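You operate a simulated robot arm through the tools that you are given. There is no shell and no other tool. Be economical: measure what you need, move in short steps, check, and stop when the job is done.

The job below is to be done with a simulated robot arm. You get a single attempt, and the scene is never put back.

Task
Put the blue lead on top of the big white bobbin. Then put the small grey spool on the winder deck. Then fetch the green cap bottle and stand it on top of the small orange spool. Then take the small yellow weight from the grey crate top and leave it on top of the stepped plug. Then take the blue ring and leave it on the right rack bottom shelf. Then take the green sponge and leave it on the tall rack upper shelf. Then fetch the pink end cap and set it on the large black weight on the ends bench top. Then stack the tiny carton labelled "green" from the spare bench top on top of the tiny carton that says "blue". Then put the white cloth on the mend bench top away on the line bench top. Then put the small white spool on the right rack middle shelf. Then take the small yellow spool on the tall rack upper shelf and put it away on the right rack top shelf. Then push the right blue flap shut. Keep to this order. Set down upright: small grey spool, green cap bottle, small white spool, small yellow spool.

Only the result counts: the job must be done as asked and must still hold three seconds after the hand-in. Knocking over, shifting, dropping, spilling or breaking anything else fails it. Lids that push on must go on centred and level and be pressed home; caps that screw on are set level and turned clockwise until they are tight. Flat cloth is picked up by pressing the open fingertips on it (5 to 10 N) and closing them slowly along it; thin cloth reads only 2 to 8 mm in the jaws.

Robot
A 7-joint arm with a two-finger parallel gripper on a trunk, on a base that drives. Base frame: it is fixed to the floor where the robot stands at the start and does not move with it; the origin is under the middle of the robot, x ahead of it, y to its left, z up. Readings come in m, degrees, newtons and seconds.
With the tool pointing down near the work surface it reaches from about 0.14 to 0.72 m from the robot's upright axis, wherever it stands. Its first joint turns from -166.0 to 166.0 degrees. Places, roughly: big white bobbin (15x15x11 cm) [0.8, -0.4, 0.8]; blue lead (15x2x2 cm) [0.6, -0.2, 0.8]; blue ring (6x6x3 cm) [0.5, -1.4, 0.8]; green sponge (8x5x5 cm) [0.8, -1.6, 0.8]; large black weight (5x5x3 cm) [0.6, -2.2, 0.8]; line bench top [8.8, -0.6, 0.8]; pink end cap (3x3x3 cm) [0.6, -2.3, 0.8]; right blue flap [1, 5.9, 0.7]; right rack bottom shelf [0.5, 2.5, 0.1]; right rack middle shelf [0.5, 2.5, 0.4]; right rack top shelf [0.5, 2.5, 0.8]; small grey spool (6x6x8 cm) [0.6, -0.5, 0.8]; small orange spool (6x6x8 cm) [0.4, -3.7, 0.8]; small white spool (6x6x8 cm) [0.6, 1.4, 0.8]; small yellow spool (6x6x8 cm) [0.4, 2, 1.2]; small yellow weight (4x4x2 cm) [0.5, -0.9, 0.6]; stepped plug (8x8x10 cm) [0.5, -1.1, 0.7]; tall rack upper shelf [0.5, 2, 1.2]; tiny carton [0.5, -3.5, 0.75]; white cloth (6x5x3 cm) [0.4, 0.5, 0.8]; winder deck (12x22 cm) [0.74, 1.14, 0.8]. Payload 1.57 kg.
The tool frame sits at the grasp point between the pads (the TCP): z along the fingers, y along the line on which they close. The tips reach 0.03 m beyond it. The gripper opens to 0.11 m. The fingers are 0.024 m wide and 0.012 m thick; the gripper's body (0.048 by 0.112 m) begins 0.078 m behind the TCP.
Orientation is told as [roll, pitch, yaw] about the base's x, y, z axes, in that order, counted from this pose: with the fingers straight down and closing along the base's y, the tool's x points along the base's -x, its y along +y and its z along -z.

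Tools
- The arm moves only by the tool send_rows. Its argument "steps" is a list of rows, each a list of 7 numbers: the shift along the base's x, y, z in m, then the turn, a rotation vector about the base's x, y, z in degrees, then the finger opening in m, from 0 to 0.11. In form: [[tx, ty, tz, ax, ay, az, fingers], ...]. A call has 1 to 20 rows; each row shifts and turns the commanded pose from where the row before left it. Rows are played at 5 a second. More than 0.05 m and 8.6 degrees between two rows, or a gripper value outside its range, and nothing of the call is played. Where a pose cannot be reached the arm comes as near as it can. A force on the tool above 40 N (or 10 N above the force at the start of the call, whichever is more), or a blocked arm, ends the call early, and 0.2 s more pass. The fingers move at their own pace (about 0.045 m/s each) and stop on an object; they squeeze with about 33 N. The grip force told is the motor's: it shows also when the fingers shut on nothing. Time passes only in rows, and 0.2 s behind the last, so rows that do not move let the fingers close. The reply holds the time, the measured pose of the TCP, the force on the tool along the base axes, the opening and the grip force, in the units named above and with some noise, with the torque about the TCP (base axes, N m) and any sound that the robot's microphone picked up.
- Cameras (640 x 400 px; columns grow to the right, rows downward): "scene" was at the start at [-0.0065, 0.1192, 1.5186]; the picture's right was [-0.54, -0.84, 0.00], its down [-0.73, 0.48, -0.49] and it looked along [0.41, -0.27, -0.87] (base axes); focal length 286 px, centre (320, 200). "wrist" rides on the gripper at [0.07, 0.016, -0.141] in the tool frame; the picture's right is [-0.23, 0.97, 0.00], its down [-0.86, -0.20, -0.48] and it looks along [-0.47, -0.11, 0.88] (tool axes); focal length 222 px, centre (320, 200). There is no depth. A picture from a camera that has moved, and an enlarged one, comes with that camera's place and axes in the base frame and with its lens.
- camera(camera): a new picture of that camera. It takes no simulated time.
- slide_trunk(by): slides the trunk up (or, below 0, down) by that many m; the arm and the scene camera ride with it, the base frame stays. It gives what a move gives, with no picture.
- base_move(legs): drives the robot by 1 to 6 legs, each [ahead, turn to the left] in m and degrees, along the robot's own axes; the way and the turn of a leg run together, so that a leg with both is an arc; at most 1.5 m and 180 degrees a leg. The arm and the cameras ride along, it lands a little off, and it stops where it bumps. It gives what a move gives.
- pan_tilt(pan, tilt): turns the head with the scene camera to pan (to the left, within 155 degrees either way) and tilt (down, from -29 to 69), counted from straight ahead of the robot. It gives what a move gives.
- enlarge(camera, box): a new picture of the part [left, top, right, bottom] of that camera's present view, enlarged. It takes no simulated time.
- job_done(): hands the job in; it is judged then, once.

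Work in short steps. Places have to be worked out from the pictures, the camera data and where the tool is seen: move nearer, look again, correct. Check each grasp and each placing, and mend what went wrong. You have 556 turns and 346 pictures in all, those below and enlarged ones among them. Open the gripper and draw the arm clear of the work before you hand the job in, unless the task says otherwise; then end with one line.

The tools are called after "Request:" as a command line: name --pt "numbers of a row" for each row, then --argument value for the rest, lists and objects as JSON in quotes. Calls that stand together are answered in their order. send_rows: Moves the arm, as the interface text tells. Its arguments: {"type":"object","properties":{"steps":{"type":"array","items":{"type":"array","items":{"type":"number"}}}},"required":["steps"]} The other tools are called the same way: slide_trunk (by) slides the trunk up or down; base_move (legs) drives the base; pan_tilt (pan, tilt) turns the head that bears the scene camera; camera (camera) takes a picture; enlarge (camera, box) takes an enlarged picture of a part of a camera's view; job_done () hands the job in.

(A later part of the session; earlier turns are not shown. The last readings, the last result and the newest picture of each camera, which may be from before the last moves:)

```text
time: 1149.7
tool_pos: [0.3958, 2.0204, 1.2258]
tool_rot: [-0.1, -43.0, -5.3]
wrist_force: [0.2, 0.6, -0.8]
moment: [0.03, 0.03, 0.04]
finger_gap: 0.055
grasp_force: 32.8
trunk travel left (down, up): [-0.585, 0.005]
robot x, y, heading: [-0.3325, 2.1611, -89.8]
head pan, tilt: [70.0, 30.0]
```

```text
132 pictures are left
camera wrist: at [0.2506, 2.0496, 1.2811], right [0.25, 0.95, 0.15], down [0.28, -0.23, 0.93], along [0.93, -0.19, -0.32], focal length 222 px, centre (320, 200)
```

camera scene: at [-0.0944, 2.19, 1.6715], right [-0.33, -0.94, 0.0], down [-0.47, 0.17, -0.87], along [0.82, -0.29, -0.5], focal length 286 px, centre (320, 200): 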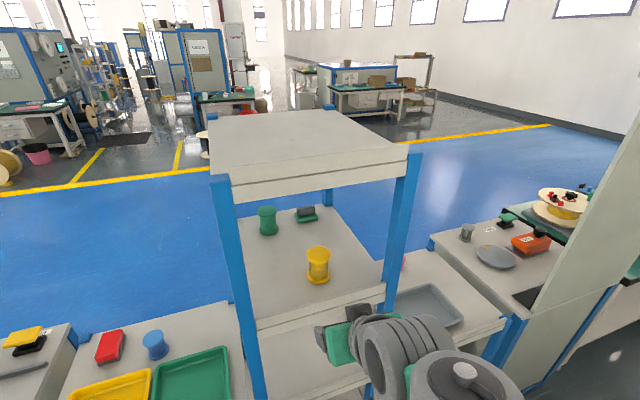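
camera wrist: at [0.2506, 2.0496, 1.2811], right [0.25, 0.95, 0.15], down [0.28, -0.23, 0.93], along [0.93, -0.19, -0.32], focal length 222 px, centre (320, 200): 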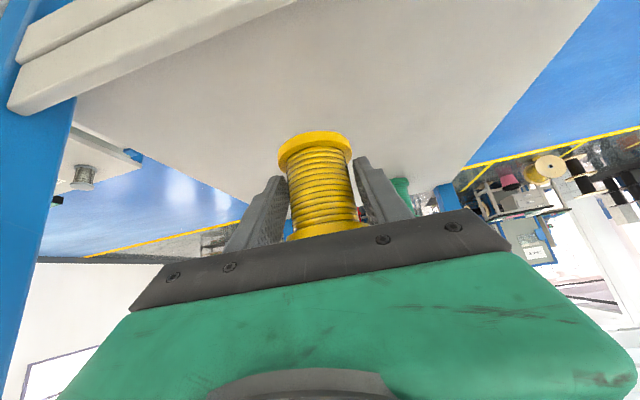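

Request:
send_rows --pt "-0.03 0.002 0.003 0 0 0 0.035" --pt "-0.04 0.003 0 0 0 0 0.035" --pt "-0.04 0.003 0 0 0 0 0.035" --pt "-0.04 0.003 0 0 0 0 0.035" --pt "-0.04 0.003 0 0 0 0 0.035" --pt "-0.02 0.002 0 0 0 0 0.035"

Request:
camera --camera "wrist"

Request:
camera --camera "scene"

```text
time: 1151.1
tool_pos: [0.1856, 2.0354, 1.2292]
tool_rot: [-0.1, -43.0, -5.2]
wrist_force: [0.2, -0.2, -1.0]
moment: [0.01, 0.0, 0.01]
finger_gap: 0.0552
grasp_force: 33.2
trunk travel left (down, up): [-0.585, 0.005]
robot x, y, heading: [-0.3326, 2.1598, -89.7]
head pan, tilt: [70.0, 30.0]
```

```text
131 pictures are left
camera wrist: at [0.0409, 2.0655, 1.2829], right [0.25, 0.95, 0.15], down [0.28, -0.23, 0.93], along [0.93, -0.19, -0.32], focal length 222 px, centre (320, 200)
```

wrist: 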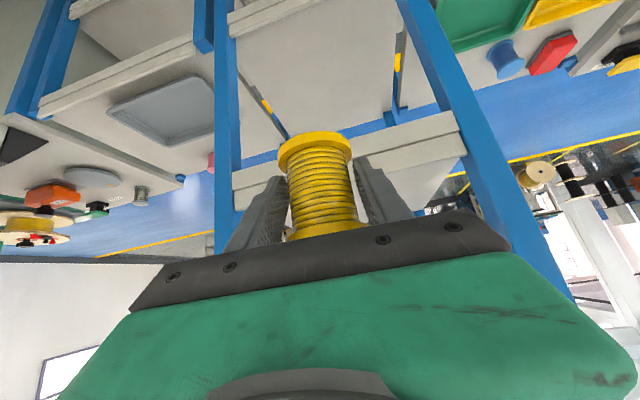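

```text
130 pictures are left
camera scene: at [-0.0952, 2.19, 1.6716], right [-0.33, -0.94, 0.0], down [-0.47, 0.17, -0.87], along [0.82, -0.29, -0.5], focal length 286 px, centre (320, 200)
```

scene: 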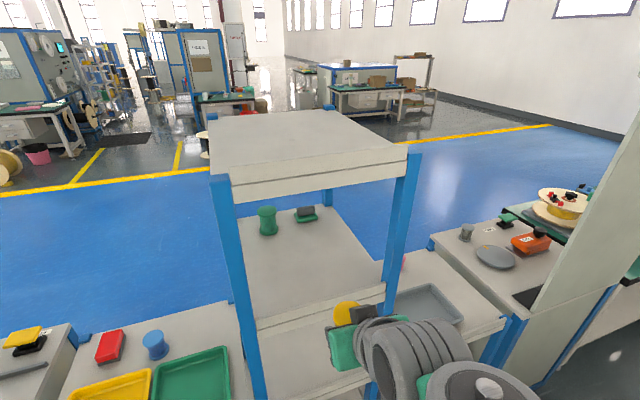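

The spool is out. I will set it on the free front part of the right rack's top shelf from the blue aisle, where there is no lip. I back up 0.57 m and swing the arm to the front.

Request:
base_move --legs '[[-0.57, 0]]'

Request:
send_rows --pt "-0.0055 -0.0432 -0.02 0 0 -4.95 0.035" --pt "-0.0093 -0.0426 -0.02 0 0 -4.95 0.035" --pt "-0.0129 -0.0417 -0.02 0 0 -4.95 0.035" --pt "-0.0165 -0.0404 -0.02 0 0 -4.95 0.035" --pt "-0.0199 -0.0388 -0.02 0 0 -4.95 0.035" --pt "-0.0232 -0.0369 -0.02 0 0 -4.95 0.035" --pt "-0.0262 -0.0348 -0.02 0 0 -4.95 0.035" --pt "-0.0292 -0.0324 -0.02 0 0 -4.95 0.035" --pt "-0.0318 -0.0298 0 0 0 -4.95 0.035" --pt "-0.0343 -0.0269 0 0 0 -4.95 0.035" --pt "-0.0365 -0.0239 0 0 0 -4.95 0.035" --pt "-0.0384 -0.0206 0 0 0 -4.95 0.035" --pt "-0.04 -0.0172 0 0 0 -4.95 0.035" --pt "-0.0414 -0.0137 0 0 0 -4.95 0.035" --pt "-0.0424 -0.0101 0 0 0 -4.95 0.035" --pt "-0.0431 -0.0064 0 0 0 -4.95 0.035" --pt "-0.0435 -0.0027 0 0 0 -4.95 0.035"

Request:
camera --camera "wrist"

```text
time: 1154.3
tool_pos: [0.181, 2.5948, 1.2281]
tool_rot: [-0.1, -43.0, -5.2]
wrist_force: [0.5, 0.2, -1.8]
moment: [-0.03, 0.03, 0.0]
finger_gap: 0.0544
grasp_force: 33.1
trunk travel left (down, up): [-0.585, 0.005]
robot x, y, heading: [-0.3362, 2.7153, -89.6]
head pan, tilt: [70.0, 30.0]
```

```text
time: 1157.9
tool_pos: [-0.3133, 2.1325, 1.0703]
tool_rot: [-0.2, -43.1, -89.4]
wrist_force: [-0.4, 0.7, -0.8]
moment: [0.03, 0.01, -0.03]
finger_gap: 0.055
grasp_force: 32.5
trunk travel left (down, up): [-0.585, 0.005]
robot x, y, heading: [-0.3361, 2.7157, -89.8]
head pan, tilt: [70.0, 30.0]
```

```text
129 pictures are left
camera wrist: at [-0.2987, 2.2788, 1.124], right [0.98, -0.16, 0.15], down [-0.2, -0.3, 0.93], along [-0.1, -0.94, -0.32], focal length 222 px, centre (320, 200)
```

wrist: 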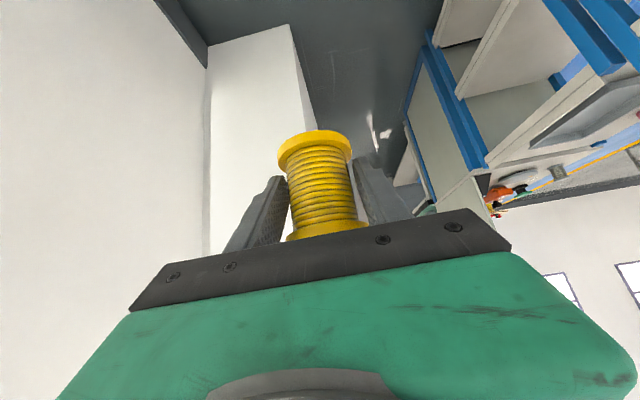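

Request:
base_move --legs '[[-1.5, 0], [-1.5, 0], [-1.5, 0], [-0.55, 0]]'

Request:
base_move --legs '[[0, 89.5], [1.5, 0], [0.7, 0], [0, -90]]'

```text
time: 1182.0
tool_pos: [-0.4467, 7.1545, 1.0701]
tool_rot: [0.0, -43.0, -87.7]
wrist_force: [-0.3, 0.0, -0.2]
moment: [-0.03, 0.02, -0.02]
finger_gap: 0.0456
grasp_force: 32.6
trunk travel left (down, up): [-0.585, 0.005]
robot x, y, heading: [-0.4902, 7.7414, -87.6]
head pan, tilt: [70.0, 30.0]
```

```text
time: 1184.0
tool_pos: [-0.2006, 7.2298, 1.0685]
tool_rot: [-0.1, -42.9, -62.4]
wrist_force: [0.1, -0.1, -0.9]
moment: [0.03, 0.02, -0.03]
finger_gap: 0.0454
grasp_force: 33.2
trunk travel left (down, up): [-0.585, 0.005]
robot x, y, heading: [-0.4888, 7.7421, -62.7]
head pan, tilt: [70.0, 30.0]
stopped in leg 1: the robot was blocked; the commanded pose is now the measured one
```

The grip gap changed to 4.5 cm and the base is blocked while turning (close to the wall). I look at the spool first.

Request:
camera --camera "wrist"

Request:
pan_tilt --pan 0 --tilt 40

Request:
camera --camera "scene"

```text
128 pictures are left
camera wrist: at [-0.2543, 7.3678, 1.1234], right [0.94, 0.3, 0.15], down [-0.04, -0.36, 0.93], along [0.34, -0.88, -0.33], focal length 222 px, centre (320, 200)
```

wrist: 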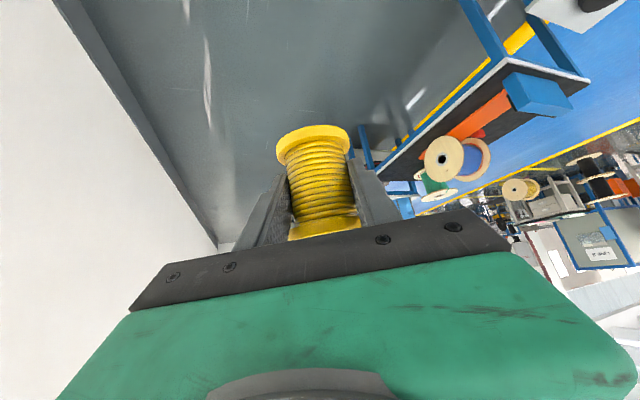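

```text
time: 1185.5
tool_pos: [-0.2001, 7.2296, 1.0691]
tool_rot: [-0.2, -43.0, -62.3]
wrist_force: [0.2, 0.3, -1.0]
moment: [0.0, 0.01, 0.02]
finger_gap: 0.0454
grasp_force: 33.2
trunk travel left (down, up): [-0.585, 0.005]
robot x, y, heading: [-0.4864, 7.7429, -62.7]
head pan, tilt: [0.0, 40.0]
```

```text
127 pictures are left
camera scene: at [-0.3409, 7.789, 1.6562], right [-0.89, -0.46, 0.0], down [-0.3, 0.57, -0.77], along [0.35, -0.68, -0.64], focal length 286 px, centre (320, 200)
```

scene: 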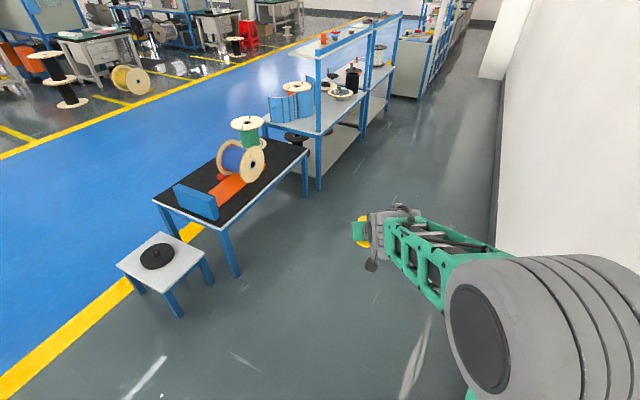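

Request:
enlarge --camera "wrist" --box '[240, 100, 400, 260]'

Request:
base_move --legs '[[0.35, 0], [0, 107], [0.68, 0], [0, -45]]'

```text
2.50 times, centred on (320, 180) of wrist
camera zoom: at [-0.2539, 7.3679, 1.1237], right [0.94, 0.3, 0.15], down [-0.04, -0.36, 0.93], along [0.34, -0.88, -0.32], focal length 555 px, centre (320, 250)
```

zoom: 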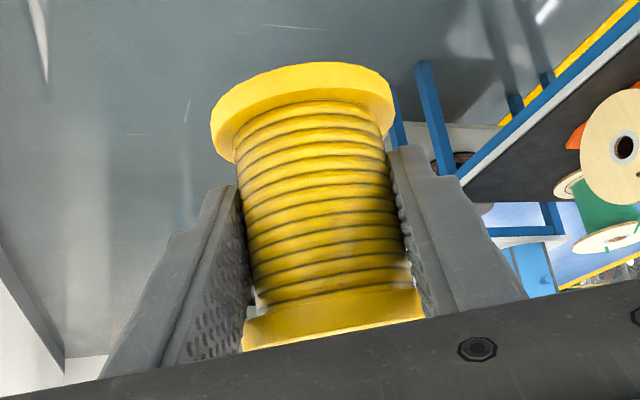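

```text
time: 1197.6
tool_pos: [0.7689, 7.8848, 1.0679]
tool_rot: [-0.1, -42.9, -2.8]
wrist_force: [0.6, 0.2, -0.4]
moment: [-0.02, 0.0, -0.04]
finger_gap: 0.0456
grasp_force: 32.9
trunk travel left (down, up): [-0.585, 0.005]
robot x, y, heading: [0.1831, 7.8968, -3.1]
head pan, tilt: [0.0, 40.0]
```

Request:
base_move --legs '[[0, 4], [1.5, 0], [0.15, 0], [0, -91]]'

Request:
base_move --legs '[[1.5, 0], [1.5, 0], [1.5, 0]]'

```text
time: 1210.3
tool_pos: [1.8166, 7.3089, 1.0707]
tool_rot: [0.0, -43.0, -92.1]
wrist_force: [0.4, -0.8, -1.7]
moment: [-0.02, -0.02, 0.02]
finger_gap: 0.0453
grasp_force: 32.7
trunk travel left (down, up): [-0.585, 0.005]
robot x, y, heading: [1.821, 7.8947, -92.5]
head pan, tilt: [0.0, 40.0]
```

```text
time: 1231.6
tool_pos: [1.5918, 2.8492, 1.0679]
tool_rot: [-0.2, -42.9, -92.6]
wrist_force: [-0.3, 0.9, -0.9]
moment: [0.06, 0.02, 0.02]
finger_gap: 0.0454
grasp_force: 33.2
trunk travel left (down, up): [-0.585, 0.005]
robot x, y, heading: [1.603, 3.4377, -93.1]
head pan, tilt: [0.0, 40.0]
```

Request:
base_move --legs '[[0, 8], [1.05, 0], [0, -95]]'

Request:
pan_tilt --pan -5 --tilt 40

Request:
camera --camera "scene"

```text
time: 1241.7
tool_pos: [1.1186, 2.3414, 1.0684]
tool_rot: [-0.1, -42.9, -178.8]
wrist_force: [0.1, 0.4, -1.6]
moment: [0.04, -0.01, 0.02]
finger_gap: 0.0452
grasp_force: 32.7
trunk travel left (down, up): [-0.585, 0.005]
robot x, y, heading: [1.701, 2.3693, -178.9]
head pan, tilt: [0.0, 40.0]
```

```text
time: 1242.4
tool_pos: [1.1159, 2.3418, 1.0674]
tool_rot: [-0.2, -43.1, -178.9]
wrist_force: [0.2, -0.2, -1.4]
moment: [-0.02, -0.01, -0.01]
finger_gap: 0.0454
grasp_force: 33.2
trunk travel left (down, up): [-0.585, 0.005]
robot x, y, heading: [1.7034, 2.371, -179.0]
head pan, tilt: [-5.0, 40.0]
```

```text
125 pictures are left
camera scene: at [1.6781, 2.224, 1.6562], right [0.07, 1.0, 0.0], down [0.64, -0.04, -0.77], along [-0.76, 0.05, -0.64], focal length 286 px, centre (320, 200)
```

scene: 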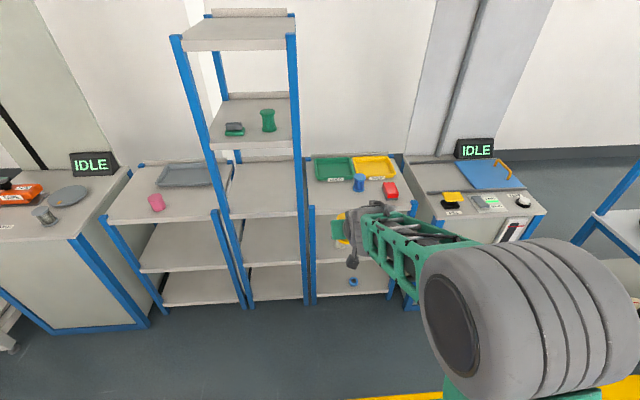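

Request:
enlarge --camera "scene" --box '[290, 140, 430, 280]'

Request:
enlarge --camera "wrist" --box '[240, 100, 400, 260]'

```text
2.86 times, centred on (360, 210) of scene
camera zoom: at [1.6781, 2.224, 1.6562], right [0.07, 1.0, 0.0], down [0.64, -0.04, -0.77], along [-0.76, 0.05, -0.64], focal length 816 px, centre (206, 171)
```

zoom: 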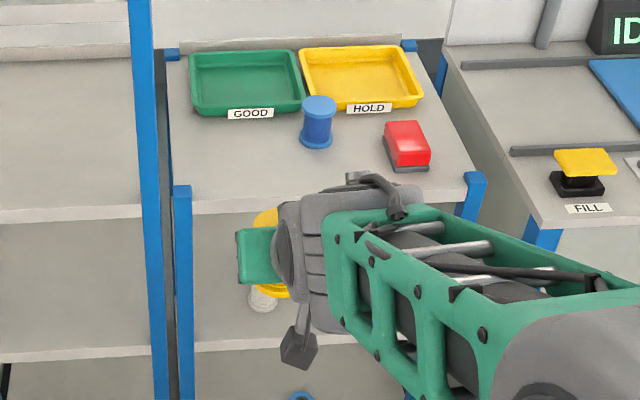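

```text
2.50 times, centred on (320, 180) of wrist
camera zoom: at [1.265, 2.3275, 1.1236], right [-0.15, -0.98, 0.15], down [-0.3, 0.19, 0.93], along [-0.94, 0.09, -0.33], focal length 555 px, centre (320, 250)
```

zoom: 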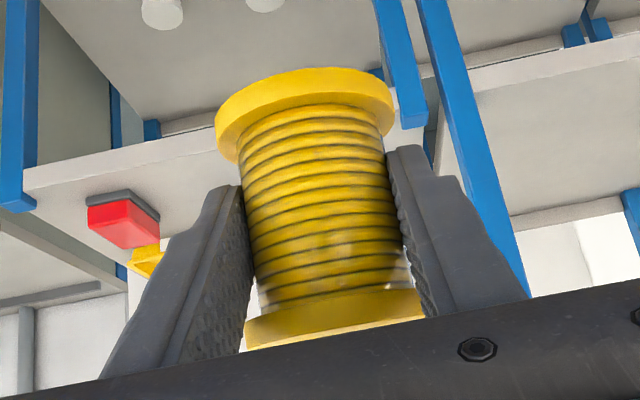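

The spool is held by its winding and still vertical. I drive 0.3 m closer and move it over the free front-left area near (0.66,2.345).

Request:
base_move --legs '[[0.3, -1]]'

Request:
send_rows --pt "-0.04 0.002 -0.02 0 0 0 0.03" --pt "-0.04 0.002 -0.03 0 0 0 0.03" --pt "-0.04 0 -0.03 0 0 0 0.03" --pt "-0.03 0 -0.03 0 0 0 0.03"

Request:
camera --camera "wrist"

Request:
camera --camera "scene"

```text
time: 1244.5
tool_pos: [0.8113, 2.349, 1.0673]
tool_rot: [-0.3, -42.9, -179.9]
wrist_force: [0.1, -0.9, -1.1]
moment: [-0.01, -0.03, -0.03]
finger_gap: 0.0452
grasp_force: 32.8
trunk travel left (down, up): [-0.585, 0.005]
robot x, y, heading: [1.4003, 2.3663, 179.8]
head pan, tilt: [-5.0, 40.0]
```

```text
time: 1245.5
tool_pos: [0.6613, 2.3521, 0.9577]
tool_rot: [-0.2, -42.9, -179.8]
wrist_force: [0.3, -0.2, -0.2]
moment: [-0.03, -0.05, -0.02]
finger_gap: 0.0453
grasp_force: 32.6
trunk travel left (down, up): [-0.585, 0.005]
robot x, y, heading: [1.3987, 2.37, 180.2]
head pan, tilt: [-5.0, 40.0]
```

```text
122 pictures are left
camera wrist: at [0.8085, 2.336, 1.0135], right [-0.16, -0.97, 0.15], down [-0.3, 0.2, 0.93], along [-0.94, 0.11, -0.33], focal length 222 px, centre (320, 200)
```

wrist: 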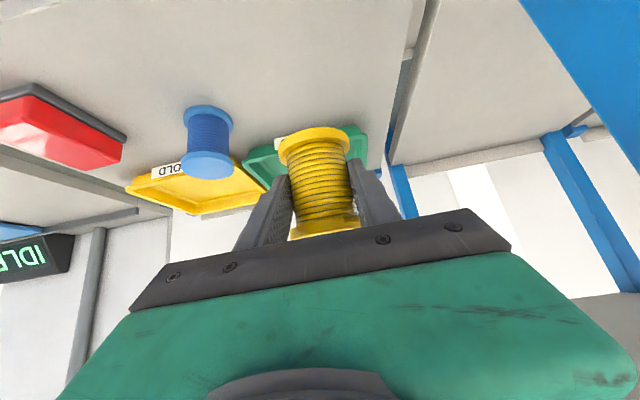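

```text
121 pictures are left
camera scene: at [1.3703, 2.2218, 1.6562], right [0.09, 1.0, 0.0], down [0.64, -0.06, -0.77], along [-0.76, 0.07, -0.64], focal length 286 px, centre (320, 200)
```

scene: 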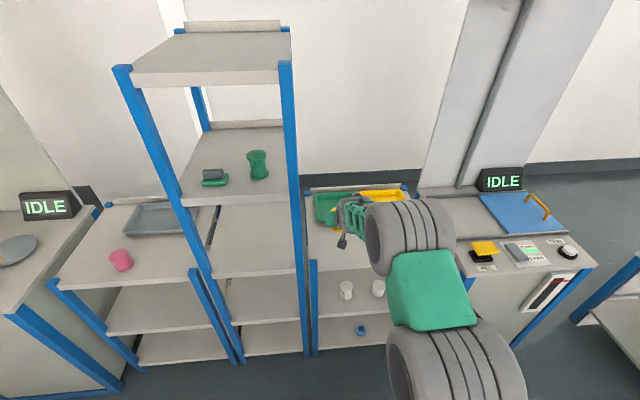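

Request:
send_rows --pt "0 0 -0.04 0 0 0 0.03" --pt "0 0 -0.03 0 0 0 0.03" --pt "0 0 -0.02 0 0 0 0.03" --pt "0 0 -0.005 0 0 0 0.03"

Request:
camera --camera "wrist"

```text
time: 1246.5
tool_pos: [0.6602, 2.3521, 0.8638]
tool_rot: [-0.1, -43.0, -179.8]
wrist_force: [-0.6, 0.0, -2.2]
moment: [0.01, -0.02, 0.03]
finger_gap: 0.0453
grasp_force: 33.0
trunk travel left (down, up): [-0.585, 0.005]
robot x, y, heading: [1.3972, 2.3662, 180.0]
head pan, tilt: [-5.0, 40.0]
```

```text
120 pictures are left
camera wrist: at [0.8093, 2.3364, 0.9187], right [-0.16, -0.97, 0.15], down [-0.3, 0.2, 0.93], along [-0.94, 0.11, -0.32], focal length 222 px, centre (320, 200)
```

wrist: 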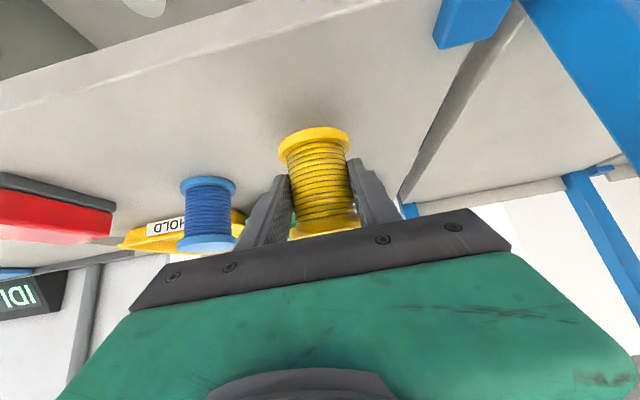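

Request:
send_rows --pt "0 0 -0.004 0 0 0 0.03" --pt "0 0 -0.004 0 0 0 0.03" --pt "0 0 -0.003 0 0 0 0.03" --pt "0 0 -0.003 0 0 0 0.03"

```text
time: 1247.5
tool_pos: [0.6613, 2.3522, 0.8494]
tool_rot: [-0.1, -42.9, -179.8]
wrist_force: [0.7, -0.9, -0.8]
moment: [-0.02, -0.03, 0.02]
finger_gap: 0.0453
grasp_force: 32.9
trunk travel left (down, up): [-0.585, 0.005]
robot x, y, heading: [1.3971, 2.3705, 180.3]
head pan, tilt: [-5.0, 40.0]
```

Request:
send_rows --pt "0 0 -0.003 0 0 0 0.03" --pt "0 0 -0.002 0 0 0 0.03" --pt "0 0 -0.002 0 0 0 0.03"

Request:
enlarge --camera "wrist" --box '[160, 100, 400, 260]'

```text
time: 1248.2
tool_pos: [0.6618, 2.353, 0.8475]
tool_rot: [-0.1, -43.5, -179.8]
wrist_force: [5.8, -0.2, 21.2]
moment: [0.12, 0.54, -0.04]
finger_gap: 0.0456
grasp_force: 32.8
trunk travel left (down, up): [-0.585, 0.005]
robot x, y, heading: [1.3948, 2.3664, 180.0]
head pan, tilt: [-5.0, 40.0]
```

```text
2.50 times, centred on (280, 180) of wrist
camera zoom: at [0.8093, 2.3365, 0.9013], right [-0.16, -0.97, 0.15], down [-0.29, 0.2, 0.94], along [-0.94, 0.11, -0.32], focal length 555 px, centre (420, 250)
```

zoom: 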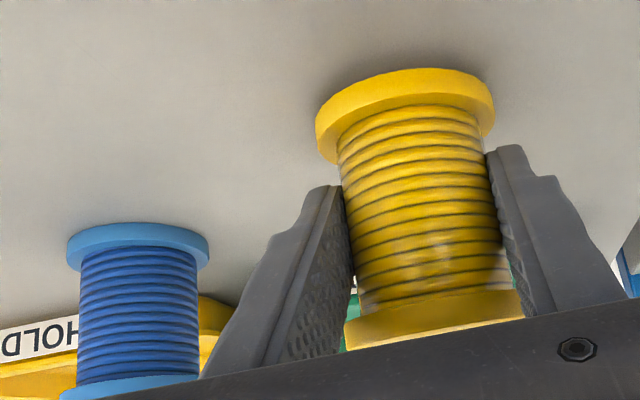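

Contact at 21 N. I ease off a little and open slowly so the spool settles flat.

Request:
send_rows --pt "0 0 0.003 0 0 0 0.043" --pt "0 0 0 0 0 0 0.047" --pt "0 0 0 0 0 0 0.052" --pt "0 0 0 0 0 0 0.06" --pt "0 0 0 0 0 0 0.075" --pt "0 0 0 0 0 0 0.085" --pt "0 0 0 0 0 0 0.085"

Request:
enlarge --camera "wrist" --box '[160, 100, 400, 260]'

```text
time: 1249.8
tool_pos: [0.6617, 2.3532, 0.8444]
tool_rot: [-0.3, -42.9, -179.8]
wrist_force: [0.2, 0.5, 0.5]
moment: [0.02, 0.02, -0.01]
finger_gap: 0.0849
grasp_force: 0.1
trunk travel left (down, up): [-0.585, 0.005]
robot x, y, heading: [1.3991, 2.3688, 180.1]
head pan, tilt: [-5.0, 40.0]
```

```text
2.50 times, centred on (280, 180) of wrist
camera zoom: at [0.81, 2.3366, 0.8995], right [-0.16, -0.97, 0.15], down [-0.3, 0.2, 0.93], along [-0.94, 0.11, -0.33], focal length 555 px, centre (420, 250)
```

zoom: 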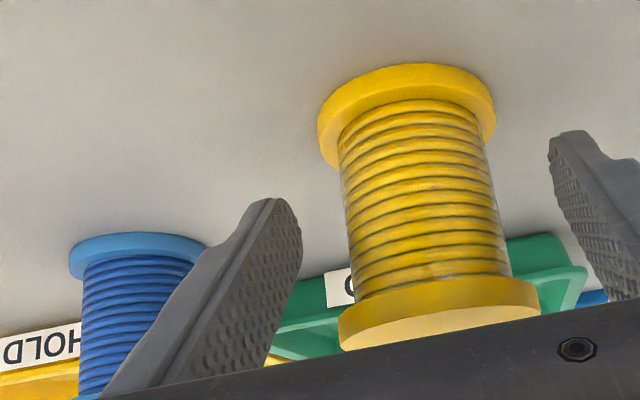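

The yellow spool stands free. I back out along +x and up.

Request:
send_rows --pt "0.015 0 0.002 0 0 0 0.085" --pt "0.03 0 0.005 0 0 0 0.085" --pt "0.04 0 0.01 0 0 0 0.085" --pt "0.04 0 0.02 0 0 0 0.085" --pt "0.04 0 0.02 0 0 0 0.08" --pt "0.03 0 0.03 0 0 0 0.05" --pt "0.0 0 0.045 0 0 0 0.02"

Request:
camera --camera "wrist"

Request:
camera --camera "scene"

```text
time: 1251.5
tool_pos: [0.8586, 2.3555, 0.9761]
tool_rot: [-0.1, -42.8, -179.8]
wrist_force: [-1.1, 0.3, 0.2]
moment: [-0.01, 0.0, 0.0]
finger_gap: 0.0298
grasp_force: 0.1
trunk travel left (down, up): [-0.585, 0.005]
robot x, y, heading: [1.3977, 2.3646, -180.1]
head pan, tilt: [-5.0, 40.0]
```

```text
117 pictures are left
camera wrist: at [1.0072, 2.3382, 1.0318], right [-0.16, -0.97, 0.15], down [-0.3, 0.2, 0.93], along [-0.94, 0.11, -0.33], focal length 222 px, centre (320, 200)
```

wrist: 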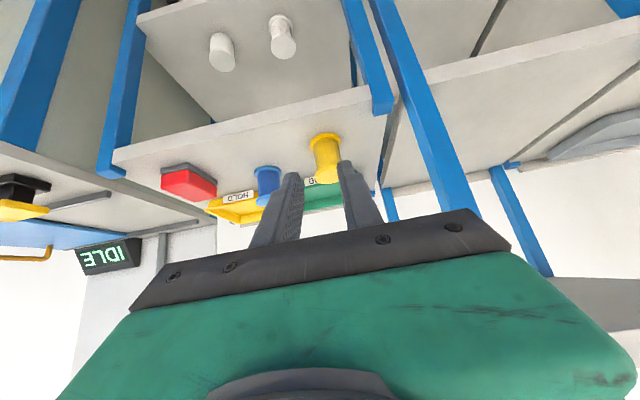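

```text
116 pictures are left
camera scene: at [1.3718, 2.2219, 1.6562], right [0.09, 1.0, 0.0], down [0.64, -0.06, -0.77], along [-0.76, 0.07, -0.64], focal length 286 px, centre (320, 200)
```

scene: 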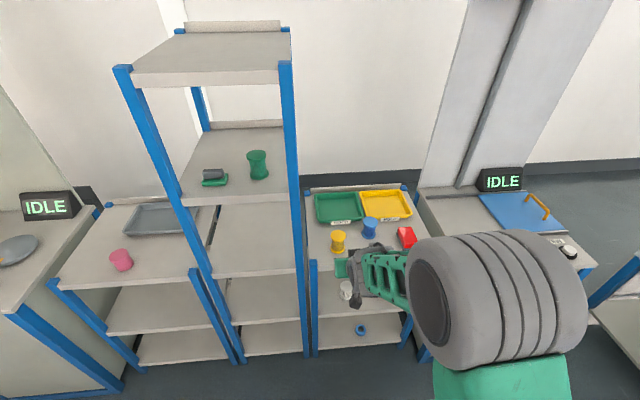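

All upright. Finally the right blue flap: I drive up to y≈5.8 and face it.

Request:
base_move --legs '[[-0.38, 0], [0, -91], [1.5, 0], [1.5, 0]]'

Request:
base_move --legs '[[0.45, 0], [0, 90]]'

Request:
pan_tilt --pan 0 --tilt 42

Request:
camera --camera "scene"

```text
time: 1271.7
tool_pos: [1.78, 5.8766, 0.9769]
tool_rot: [-0.3, -42.8, 90.3]
wrist_force: [-1.4, -0.2, 0.4]
moment: [-0.01, -0.02, -0.01]
finger_gap: 0.0201
grasp_force: 0.1
trunk travel left (down, up): [-0.585, 0.005]
robot x, y, heading: [1.8003, 5.3346, 90.1]
head pan, tilt: [-5.0, 40.0]
```

```text
time: 1278.2
tool_pos: [1.2572, 5.7552, 0.9763]
tool_rot: [-0.2, -42.9, -178.7]
wrist_force: [0.2, 0.0, 0.4]
moment: [-0.01, -0.01, 0.0]
finger_gap: 0.0202
grasp_force: 0.0
trunk travel left (down, up): [-0.585, 0.005]
robot x, y, heading: [1.7948, 5.7805, -178.7]
head pan, tilt: [-5.0, 40.0]
```

```text
time: 1278.9
tool_pos: [1.2583, 5.7546, 0.9763]
tool_rot: [-0.2, -42.9, -178.7]
wrist_force: [-0.1, -0.5, 0.3]
moment: [0.02, 0.0, 0.02]
finger_gap: 0.0201
grasp_force: 0.0
trunk travel left (down, up): [-0.585, 0.005]
robot x, y, heading: [1.798, 5.7847, -178.8]
head pan, tilt: [0.0, 42.0]
```

```text
115 pictures are left
camera scene: at [1.7741, 5.6252, 1.6533], right [-0.02, 1.0, 0.0], down [0.67, 0.01, -0.74], along [-0.74, -0.01, -0.67], focal length 286 px, centre (320, 200)
```

scene: 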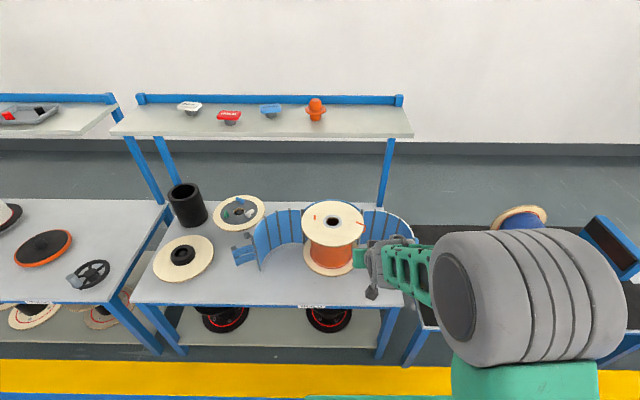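

Request:
send_rows --pt "0.02 0.04 0.02 0 0 0 0.01" --pt "0.02 0.04 0.02 0 0 0 0.0" --pt "0 0.045 0.02 0 0 0 0.0" --pt "0 0.045 0.02 0 0 0 0.0" --pt "0 0.045 0.02 0 0 0 0.0" --pt "0 0.045 0.02 0 0 0 0.0"

Request:
enlarge --camera "scene" --box '[210, 170, 450, 320]'

```text
time: 1280.3
tool_pos: [1.2981, 6.0148, 1.0961]
tool_rot: [0.0, -42.9, -178.6]
wrist_force: [-0.4, -0.4, 0.0]
moment: [0.0, -0.06, -0.01]
finger_gap: 0.0001
grasp_force: 21.2
trunk travel left (down, up): [-0.585, 0.005]
robot x, y, heading: [1.7988, 5.7799, -178.7]
head pan, tilt: [0.0, 42.0]
```

```text
2.67 times, centred on (330, 245) of scene
camera zoom: at [1.774, 5.6259, 1.6534], right [-0.02, 1.0, 0.0], down [0.67, 0.01, -0.74], along [-0.74, -0.01, -0.67], focal length 762 px, centre (293, 80)
```

zoom: 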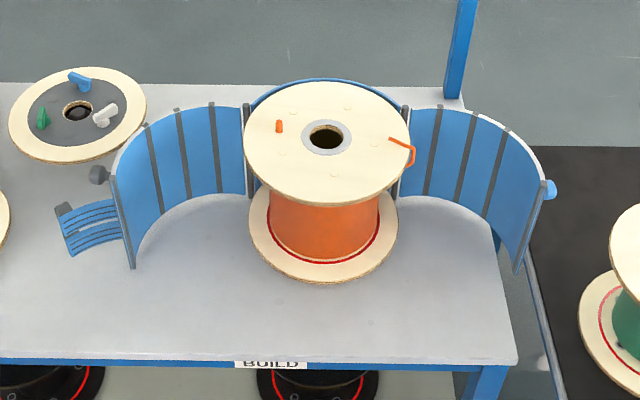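

From two views the table top is at z≈0.54; the right flap is hinged near (0.868,5.82), its free end near (1.01,6.0), top z≈0.776. I will push its outer side with the closed fingers in an arc. First I drive 0.28 m closer and straighten the hand.

Request:
base_move --legs '[[0.27, 0]]'

Request:
send_rows --pt "0 0 0 0 -7.2 0 0" --pt "0 0 0 0 -7.2 0 0" --pt "0 0 0 0 -7.2 0 0" --pt "0 0 0 0 -7.2 0 0" --pt "0 0 0 0 -7.2 0 0" --pt "0 0 0 0 -7.0 0 0" --pt "0 0 0 0 0 8.5 0" --pt "0 0 0 0 0 8.5 0" --pt "0 0 0 0 0 8.5 0" --pt "0 0 0 0 0 8.5 0" --pt "0 0 0 0 0 8.5 0" --pt "0 0 0 0 0 8.5 0" --pt "0 0 0 0 0 8.5 0"

Request:
camera --camera "wrist"

Request:
camera --camera "scene"

```text
time: 1282.2
tool_pos: [1.0245, 6.0071, 1.0951]
tool_rot: [-0.1, -42.9, -178.5]
wrist_force: [-0.6, -0.3, -0.7]
moment: [0.02, -0.03, 0.0]
finger_gap: 0.0003
grasp_force: 20.7
trunk travel left (down, up): [-0.585, 0.005]
robot x, y, heading: [1.5255, 5.775, -178.6]
head pan, tilt: [0.0, 42.0]
```

```text
time: 1285.0
tool_pos: [1.025, 6.0071, 1.0955]
tool_rot: [0.9, 0.0, -119.3]
wrist_force: [0.3, 0.4, 0.4]
moment: [-0.02, -0.01, 0.05]
finger_gap: 0.0001
grasp_force: 21.6
trunk travel left (down, up): [-0.585, 0.005]
robot x, y, heading: [1.5264, 5.7705, -178.6]
head pan, tilt: [0.0, 42.0]
```

```text
113 pictures are left
camera wrist: at [1.0725, 6.0604, 1.236], right [0.74, -0.67, 0.01], down [-0.6, -0.65, 0.47], along [-0.31, -0.36, -0.88], focal length 222 px, centre (320, 200)
```

wrist: 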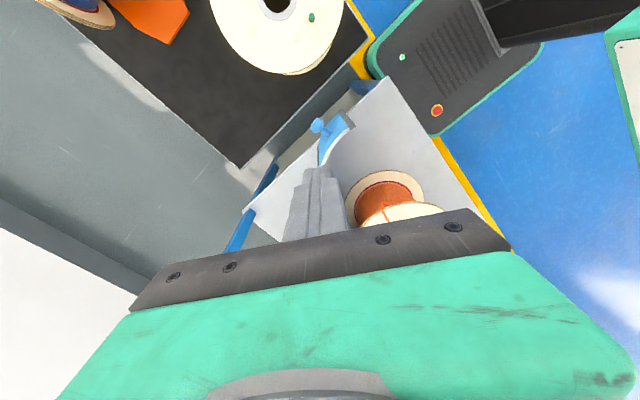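

```text
112 pictures are left
camera scene: at [1.5034, 5.6196, 1.6533], right [-0.02, 1.0, 0.0], down [0.67, 0.01, -0.74], along [-0.74, -0.02, -0.67], focal length 286 px, centre (320, 200)
```

scene: 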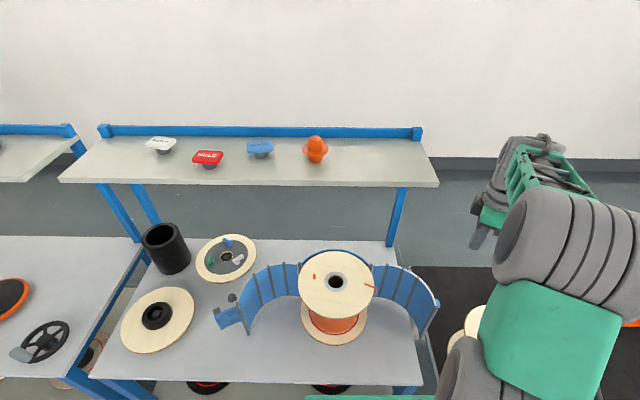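

The free end and knob are at about (1.015,5.995). I move the closed fingers to the outer side of the flap and lower them beside it.

Request:
send_rows --pt "-0.035 0 0 0 0 0 0" --pt "-0.035 0 0 0 0 0 0" --pt "-0.033 0 0 0 0 0 0" --pt "0 0 -0.045 0 0 0 0" --pt "0 0 -0.045 0 0 0 0" --pt "0 0 -0.045 0 0 0 0" --pt "0 0 -0.045 0 0 0 0" --pt "0 0 -0.045 0 0 0 0"

Request:
camera --camera "wrist"

Request:
enlarge --camera "scene" --box '[300, 200, 500, 360]'

```text
time: 1286.8
tool_pos: [0.9227, 6.0063, 0.8701]
tool_rot: [0.8, 0.1, -119.4]
wrist_force: [0.2, 0.1, 0.4]
moment: [-0.03, 0.01, 0.01]
finger_gap: 0.0
grasp_force: 21.6
trunk travel left (down, up): [-0.585, 0.005]
robot x, y, heading: [1.5216, 5.7725, -178.7]
head pan, tilt: [0.0, 42.0]
```

```text
111 pictures are left
camera wrist: at [0.9697, 6.0599, 1.0107], right [0.74, -0.68, 0.01], down [-0.6, -0.64, 0.47], along [-0.31, -0.36, -0.88], focal length 222 px, centre (320, 200)
```

wrist: 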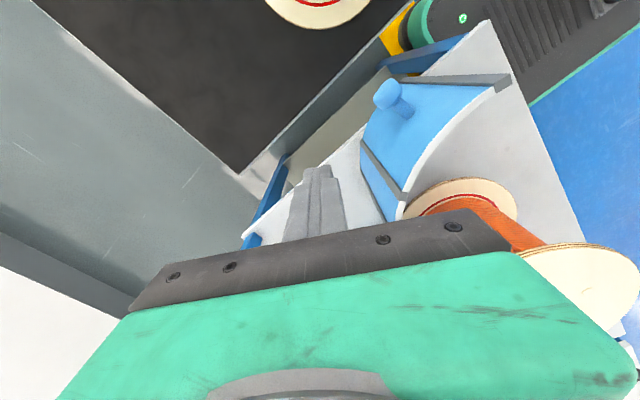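

```text
2.50 times, centred on (400, 280) of scene
camera zoom: at [1.5029, 5.6198, 1.6534], right [-0.02, 1.0, 0.0], down [0.67, 0.01, -0.74], along [-0.74, -0.02, -0.67], focal length 714 px, centre (120, 0)
```

zoom: 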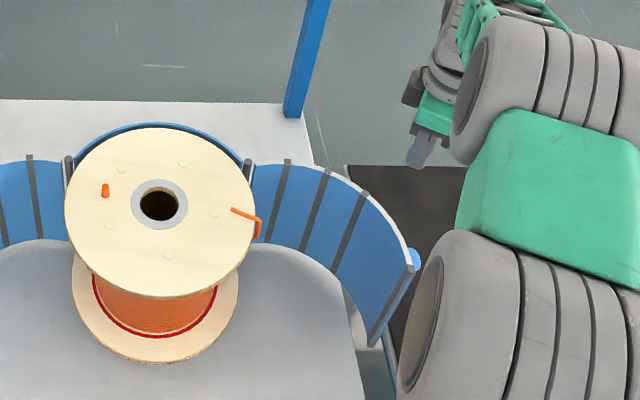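

The fingers are clear on the outer side. I lower them to TCP z≈0.745.

Request:
send_rows --pt "0 0 -0.045 0 0 0 0" --pt "0 0 -0.045 0 0 0 0" --pt "0 0 -0.035 0 0 0 0"

Request:
camera --camera "wrist"

Request:
enlarge --camera "scene" --box '[300, 200, 500, 360]'

```text
time: 1287.6
tool_pos: [0.9245, 6.0051, 0.7438]
tool_rot: [0.8, 0.1, -119.4]
wrist_force: [-0.2, -0.2, 0.2]
moment: [-0.01, 0.0, 0.01]
finger_gap: 0.0
grasp_force: 22.1
trunk travel left (down, up): [-0.585, 0.005]
robot x, y, heading: [1.5245, 5.7751, -178.9]
head pan, tilt: [0.0, 42.0]
```

```text
109 pictures are left
camera wrist: at [0.9709, 6.0586, 0.8857], right [0.74, -0.68, 0.01], down [-0.6, -0.64, 0.47], along [-0.31, -0.36, -0.88], focal length 222 px, centre (320, 200)
```

wrist: 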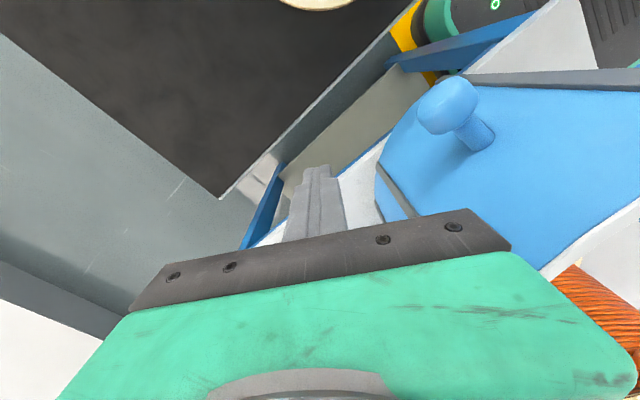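

```text
2.50 times, centred on (400, 280) of scene
camera zoom: at [1.5033, 5.6197, 1.6534], right [-0.02, 1.0, 0.0], down [0.67, 0.01, -0.74], along [-0.74, -0.02, -0.67], focal length 714 px, centre (120, 0)
```

zoom: 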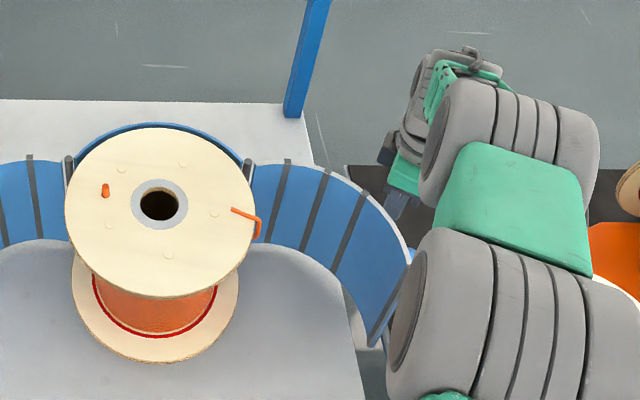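

I push along the arc around the hinge, in stages.

Request:
send_rows --pt "0.0103 -0.0058 0 0 0 0 0" --pt "0.0103 -0.0058 0 0 0 0 0" --pt "0.0159 -0.0075 0 0 0 0 0" --pt "0.0159 -0.0075 0 0 0 0 0" --pt "0.0143 -0.0101 0 0 0 0 0" --pt "0.0143 -0.0101 0 0 0 0 0"

Request:
enlarge --camera "scene" --box '[300, 200, 500, 360]'

Request:
camera --camera "wrist"

```text
time: 1289.0
tool_pos: [1.0038, 5.9607, 0.747]
tool_rot: [0.8, 0.1, -119.6]
wrist_force: [1.3, 0.0, 2.8]
moment: [-0.1, 0.04, 0.04]
finger_gap: 0.0
grasp_force: 20.9
trunk travel left (down, up): [-0.585, 0.005]
robot x, y, heading: [1.5258, 5.7722, -178.8]
head pan, tilt: [0.0, 42.0]
```

```text
2.50 times, centred on (400, 280) of scene
camera zoom: at [1.5035, 5.6195, 1.6533], right [-0.02, 1.0, 0.0], down [0.67, 0.01, -0.74], along [-0.74, -0.02, -0.67], focal length 714 px, centre (120, 0)
```

zoom: 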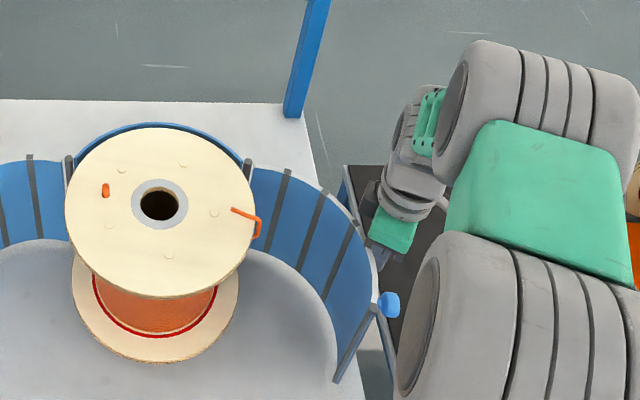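

```text
106 pictures are left
camera wrist: at [1.0511, 6.0142, 0.8871], right [0.74, -0.68, 0.01], down [-0.6, -0.64, 0.47], along [-0.31, -0.36, -0.88], focal length 222 px, centre (320, 200)
```

wrist: 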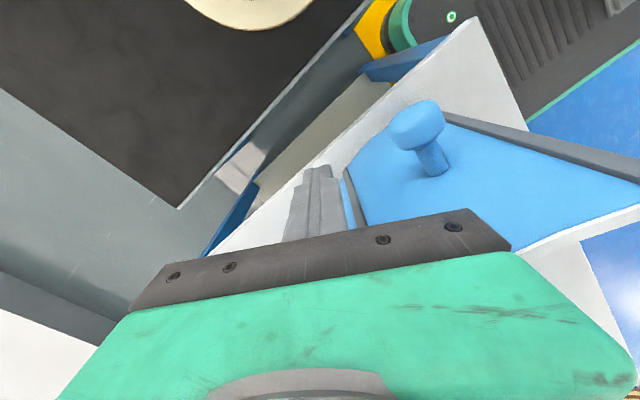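

The flap is swinging in. I continue along the arc.

Request:
send_rows --pt "0.0123 -0.0124 0 0 0 0 0" --pt "0.0123 -0.0124 0 0 0 0 0" --pt "0.01 -0.0143 0 0 0 0 0" --pt "0.01 -0.0143 0 0 0 0 0" --pt "0.0073 -0.0158 0 0 0 0 0" --pt "0.0073 -0.0158 0 0 0 0 0"

Request:
enlarge --camera "scene" --box '[300, 200, 500, 360]'

Request:
camera --camera "wrist"

```text
time: 1290.4
tool_pos: [1.0635, 5.8725, 0.7466]
tool_rot: [0.9, 0.1, -119.4]
wrist_force: [-1.6, 1.1, 1.9]
moment: [-0.04, -0.04, 0.01]
finger_gap: 0.0
grasp_force: 21.1
trunk travel left (down, up): [-0.585, 0.005]
robot x, y, heading: [1.5252, 5.7736, -178.7]
head pan, tilt: [0.0, 42.0]
```

```text
2.50 times, centred on (400, 280) of scene
camera zoom: at [1.5035, 5.6192, 1.6532], right [-0.02, 1.0, 0.0], down [0.67, 0.01, -0.74], along [-0.74, -0.02, -0.67], focal length 714 px, centre (120, 0)
```

zoom: 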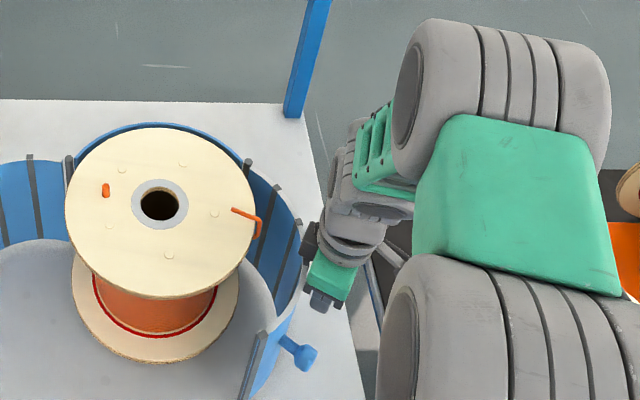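

```text
104 pictures are left
camera wrist: at [1.1106, 5.9279, 0.8866], right [0.74, -0.68, 0.01], down [-0.6, -0.64, 0.47], along [-0.31, -0.36, -0.88], focal length 222 px, centre (320, 200)
```

wrist: 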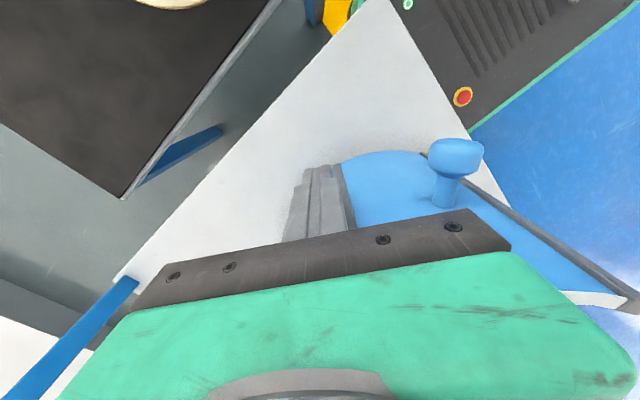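

It is nearly round the reel. I keep pushing in small steps until it stops.

Request:
send_rows --pt "0.0045 -0.017 0 0 0 0 0" --pt "0.0045 -0.017 0 0 0 0 0" --pt "0.0015 -0.0115 0 0 0 0 0"

Request:
enlarge --camera "scene" --box '[220, 200, 480, 400]'

```text
time: 1291.2
tool_pos: [1.0745, 5.8277, 0.7457]
tool_rot: [0.9, 0.0, -119.3]
wrist_force: [0.5, 0.6, 0.2]
moment: [0.03, -0.01, 0.0]
finger_gap: 0.0
grasp_force: 21.5
trunk travel left (down, up): [-0.585, 0.005]
robot x, y, heading: [1.5258, 5.7726, -178.6]
head pan, tilt: [0.0, 42.0]
```

```text
2.00 times, centred on (350, 300) of scene
camera zoom: at [1.5034, 5.6195, 1.6533], right [-0.02, 1.0, 0.0], down [0.67, 0.01, -0.74], along [-0.74, -0.02, -0.67], focal length 571 px, centre (260, 0)
```

zoom: 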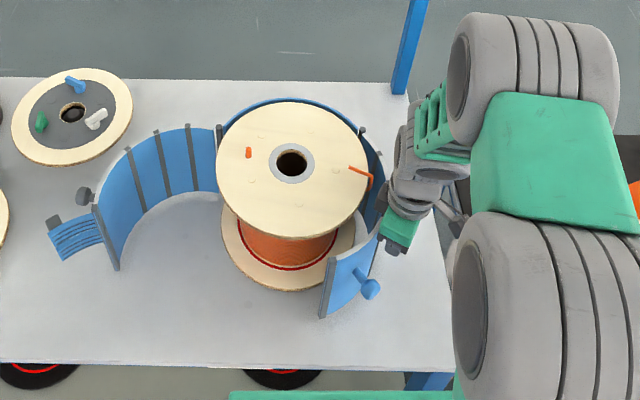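

Request:
send_rows --pt "0 0 0.022 0 0 0 0" --pt "0.0005 -0.008 0 0 0 0 0" --pt "0.0005 -0.008 0 0 0 0 0"

Request:
enlarge --camera "scene" --box '[220, 200, 480, 400]'

Request:
camera --camera "wrist"

```text
time: 1292.0
tool_pos: [1.0733, 5.8133, 0.7686]
tool_rot: [0.8, 0.1, -119.6]
wrist_force: [0.3, -0.1, 0.1]
moment: [-0.01, -0.01, 0.0]
finger_gap: 0.0
grasp_force: 21.5
trunk travel left (down, up): [-0.585, 0.005]
robot x, y, heading: [1.5277, 5.773, -178.9]
head pan, tilt: [0.0, 42.0]
```

```text
2.00 times, centred on (350, 300) of scene
camera zoom: at [1.5033, 5.6195, 1.6533], right [-0.02, 1.0, 0.0], down [0.67, 0.01, -0.74], along [-0.74, -0.02, -0.67], focal length 571 px, centre (260, 0)
```

zoom: 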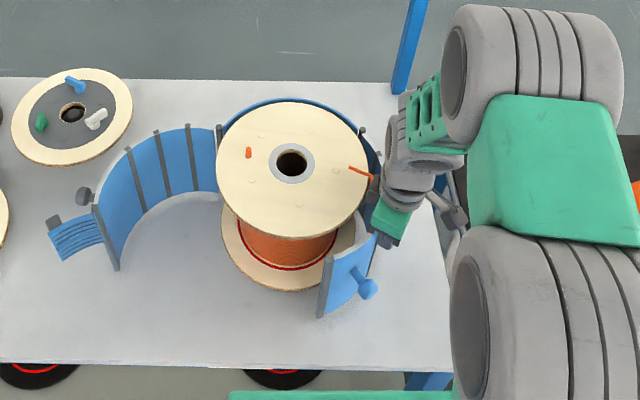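

```text
101 pictures are left
camera wrist: at [1.121, 5.867, 0.9095], right [0.74, -0.68, 0.01], down [-0.6, -0.64, 0.47], along [-0.31, -0.36, -0.88], focal length 222 px, centre (320, 200)
```

wrist: 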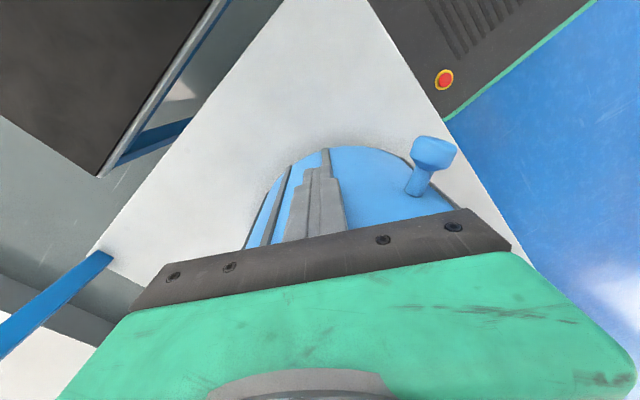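

The flap now lies concentric round the reel (free end ≈(1.12,5.715)) and seems closed. I confirm by pressing its knob gently from outside: first I lift off and move round to it.

Request:
send_rows --pt "0 0.02 0.03 0 0 0 0" --pt "0.02 0.02 0.045 0 0 0 0" --pt "0.04 0 0.03 0 0 0 0" --pt "0.04 -0.015 0 0 0 0 0" --pt "0.04 -0.015 0 0 0 0 0"

Request:
camera --camera "wrist"

Request:
enlarge --camera "scene" --box '[220, 200, 480, 400]'

```text
refused: row 2 steps farther than a row can; nothing moved
```

```text
100 pictures are left
camera wrist: at [1.121, 5.867, 0.9095], right [0.74, -0.68, 0.01], down [-0.6, -0.64, 0.47], along [-0.31, -0.36, -0.88], focal length 222 px, centre (320, 200)
```

wrist: 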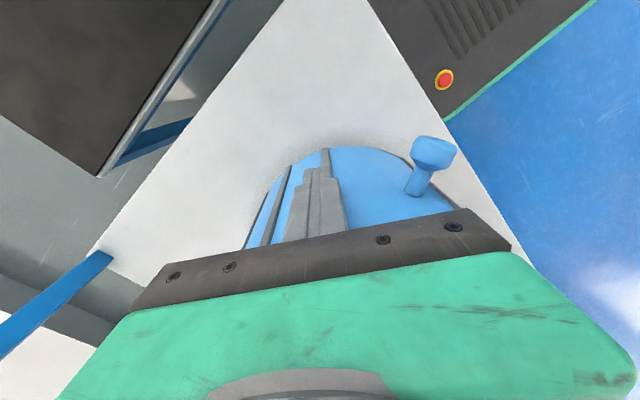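

```text
2.00 times, centred on (350, 300) of scene
camera zoom: at [1.5033, 5.6195, 1.6533], right [-0.02, 1.0, 0.0], down [0.67, 0.01, -0.74], along [-0.74, -0.02, -0.67], focal length 571 px, centre (260, 0)
```

zoom: 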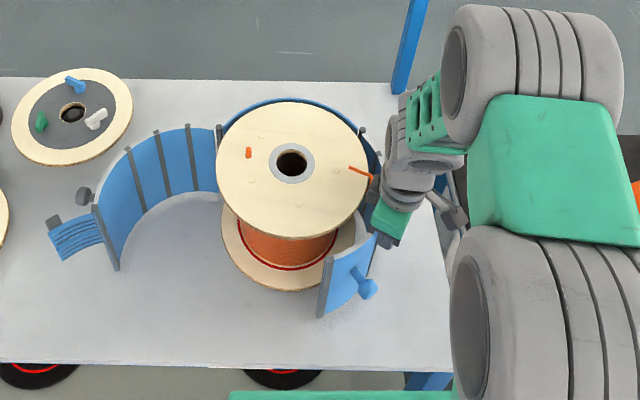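

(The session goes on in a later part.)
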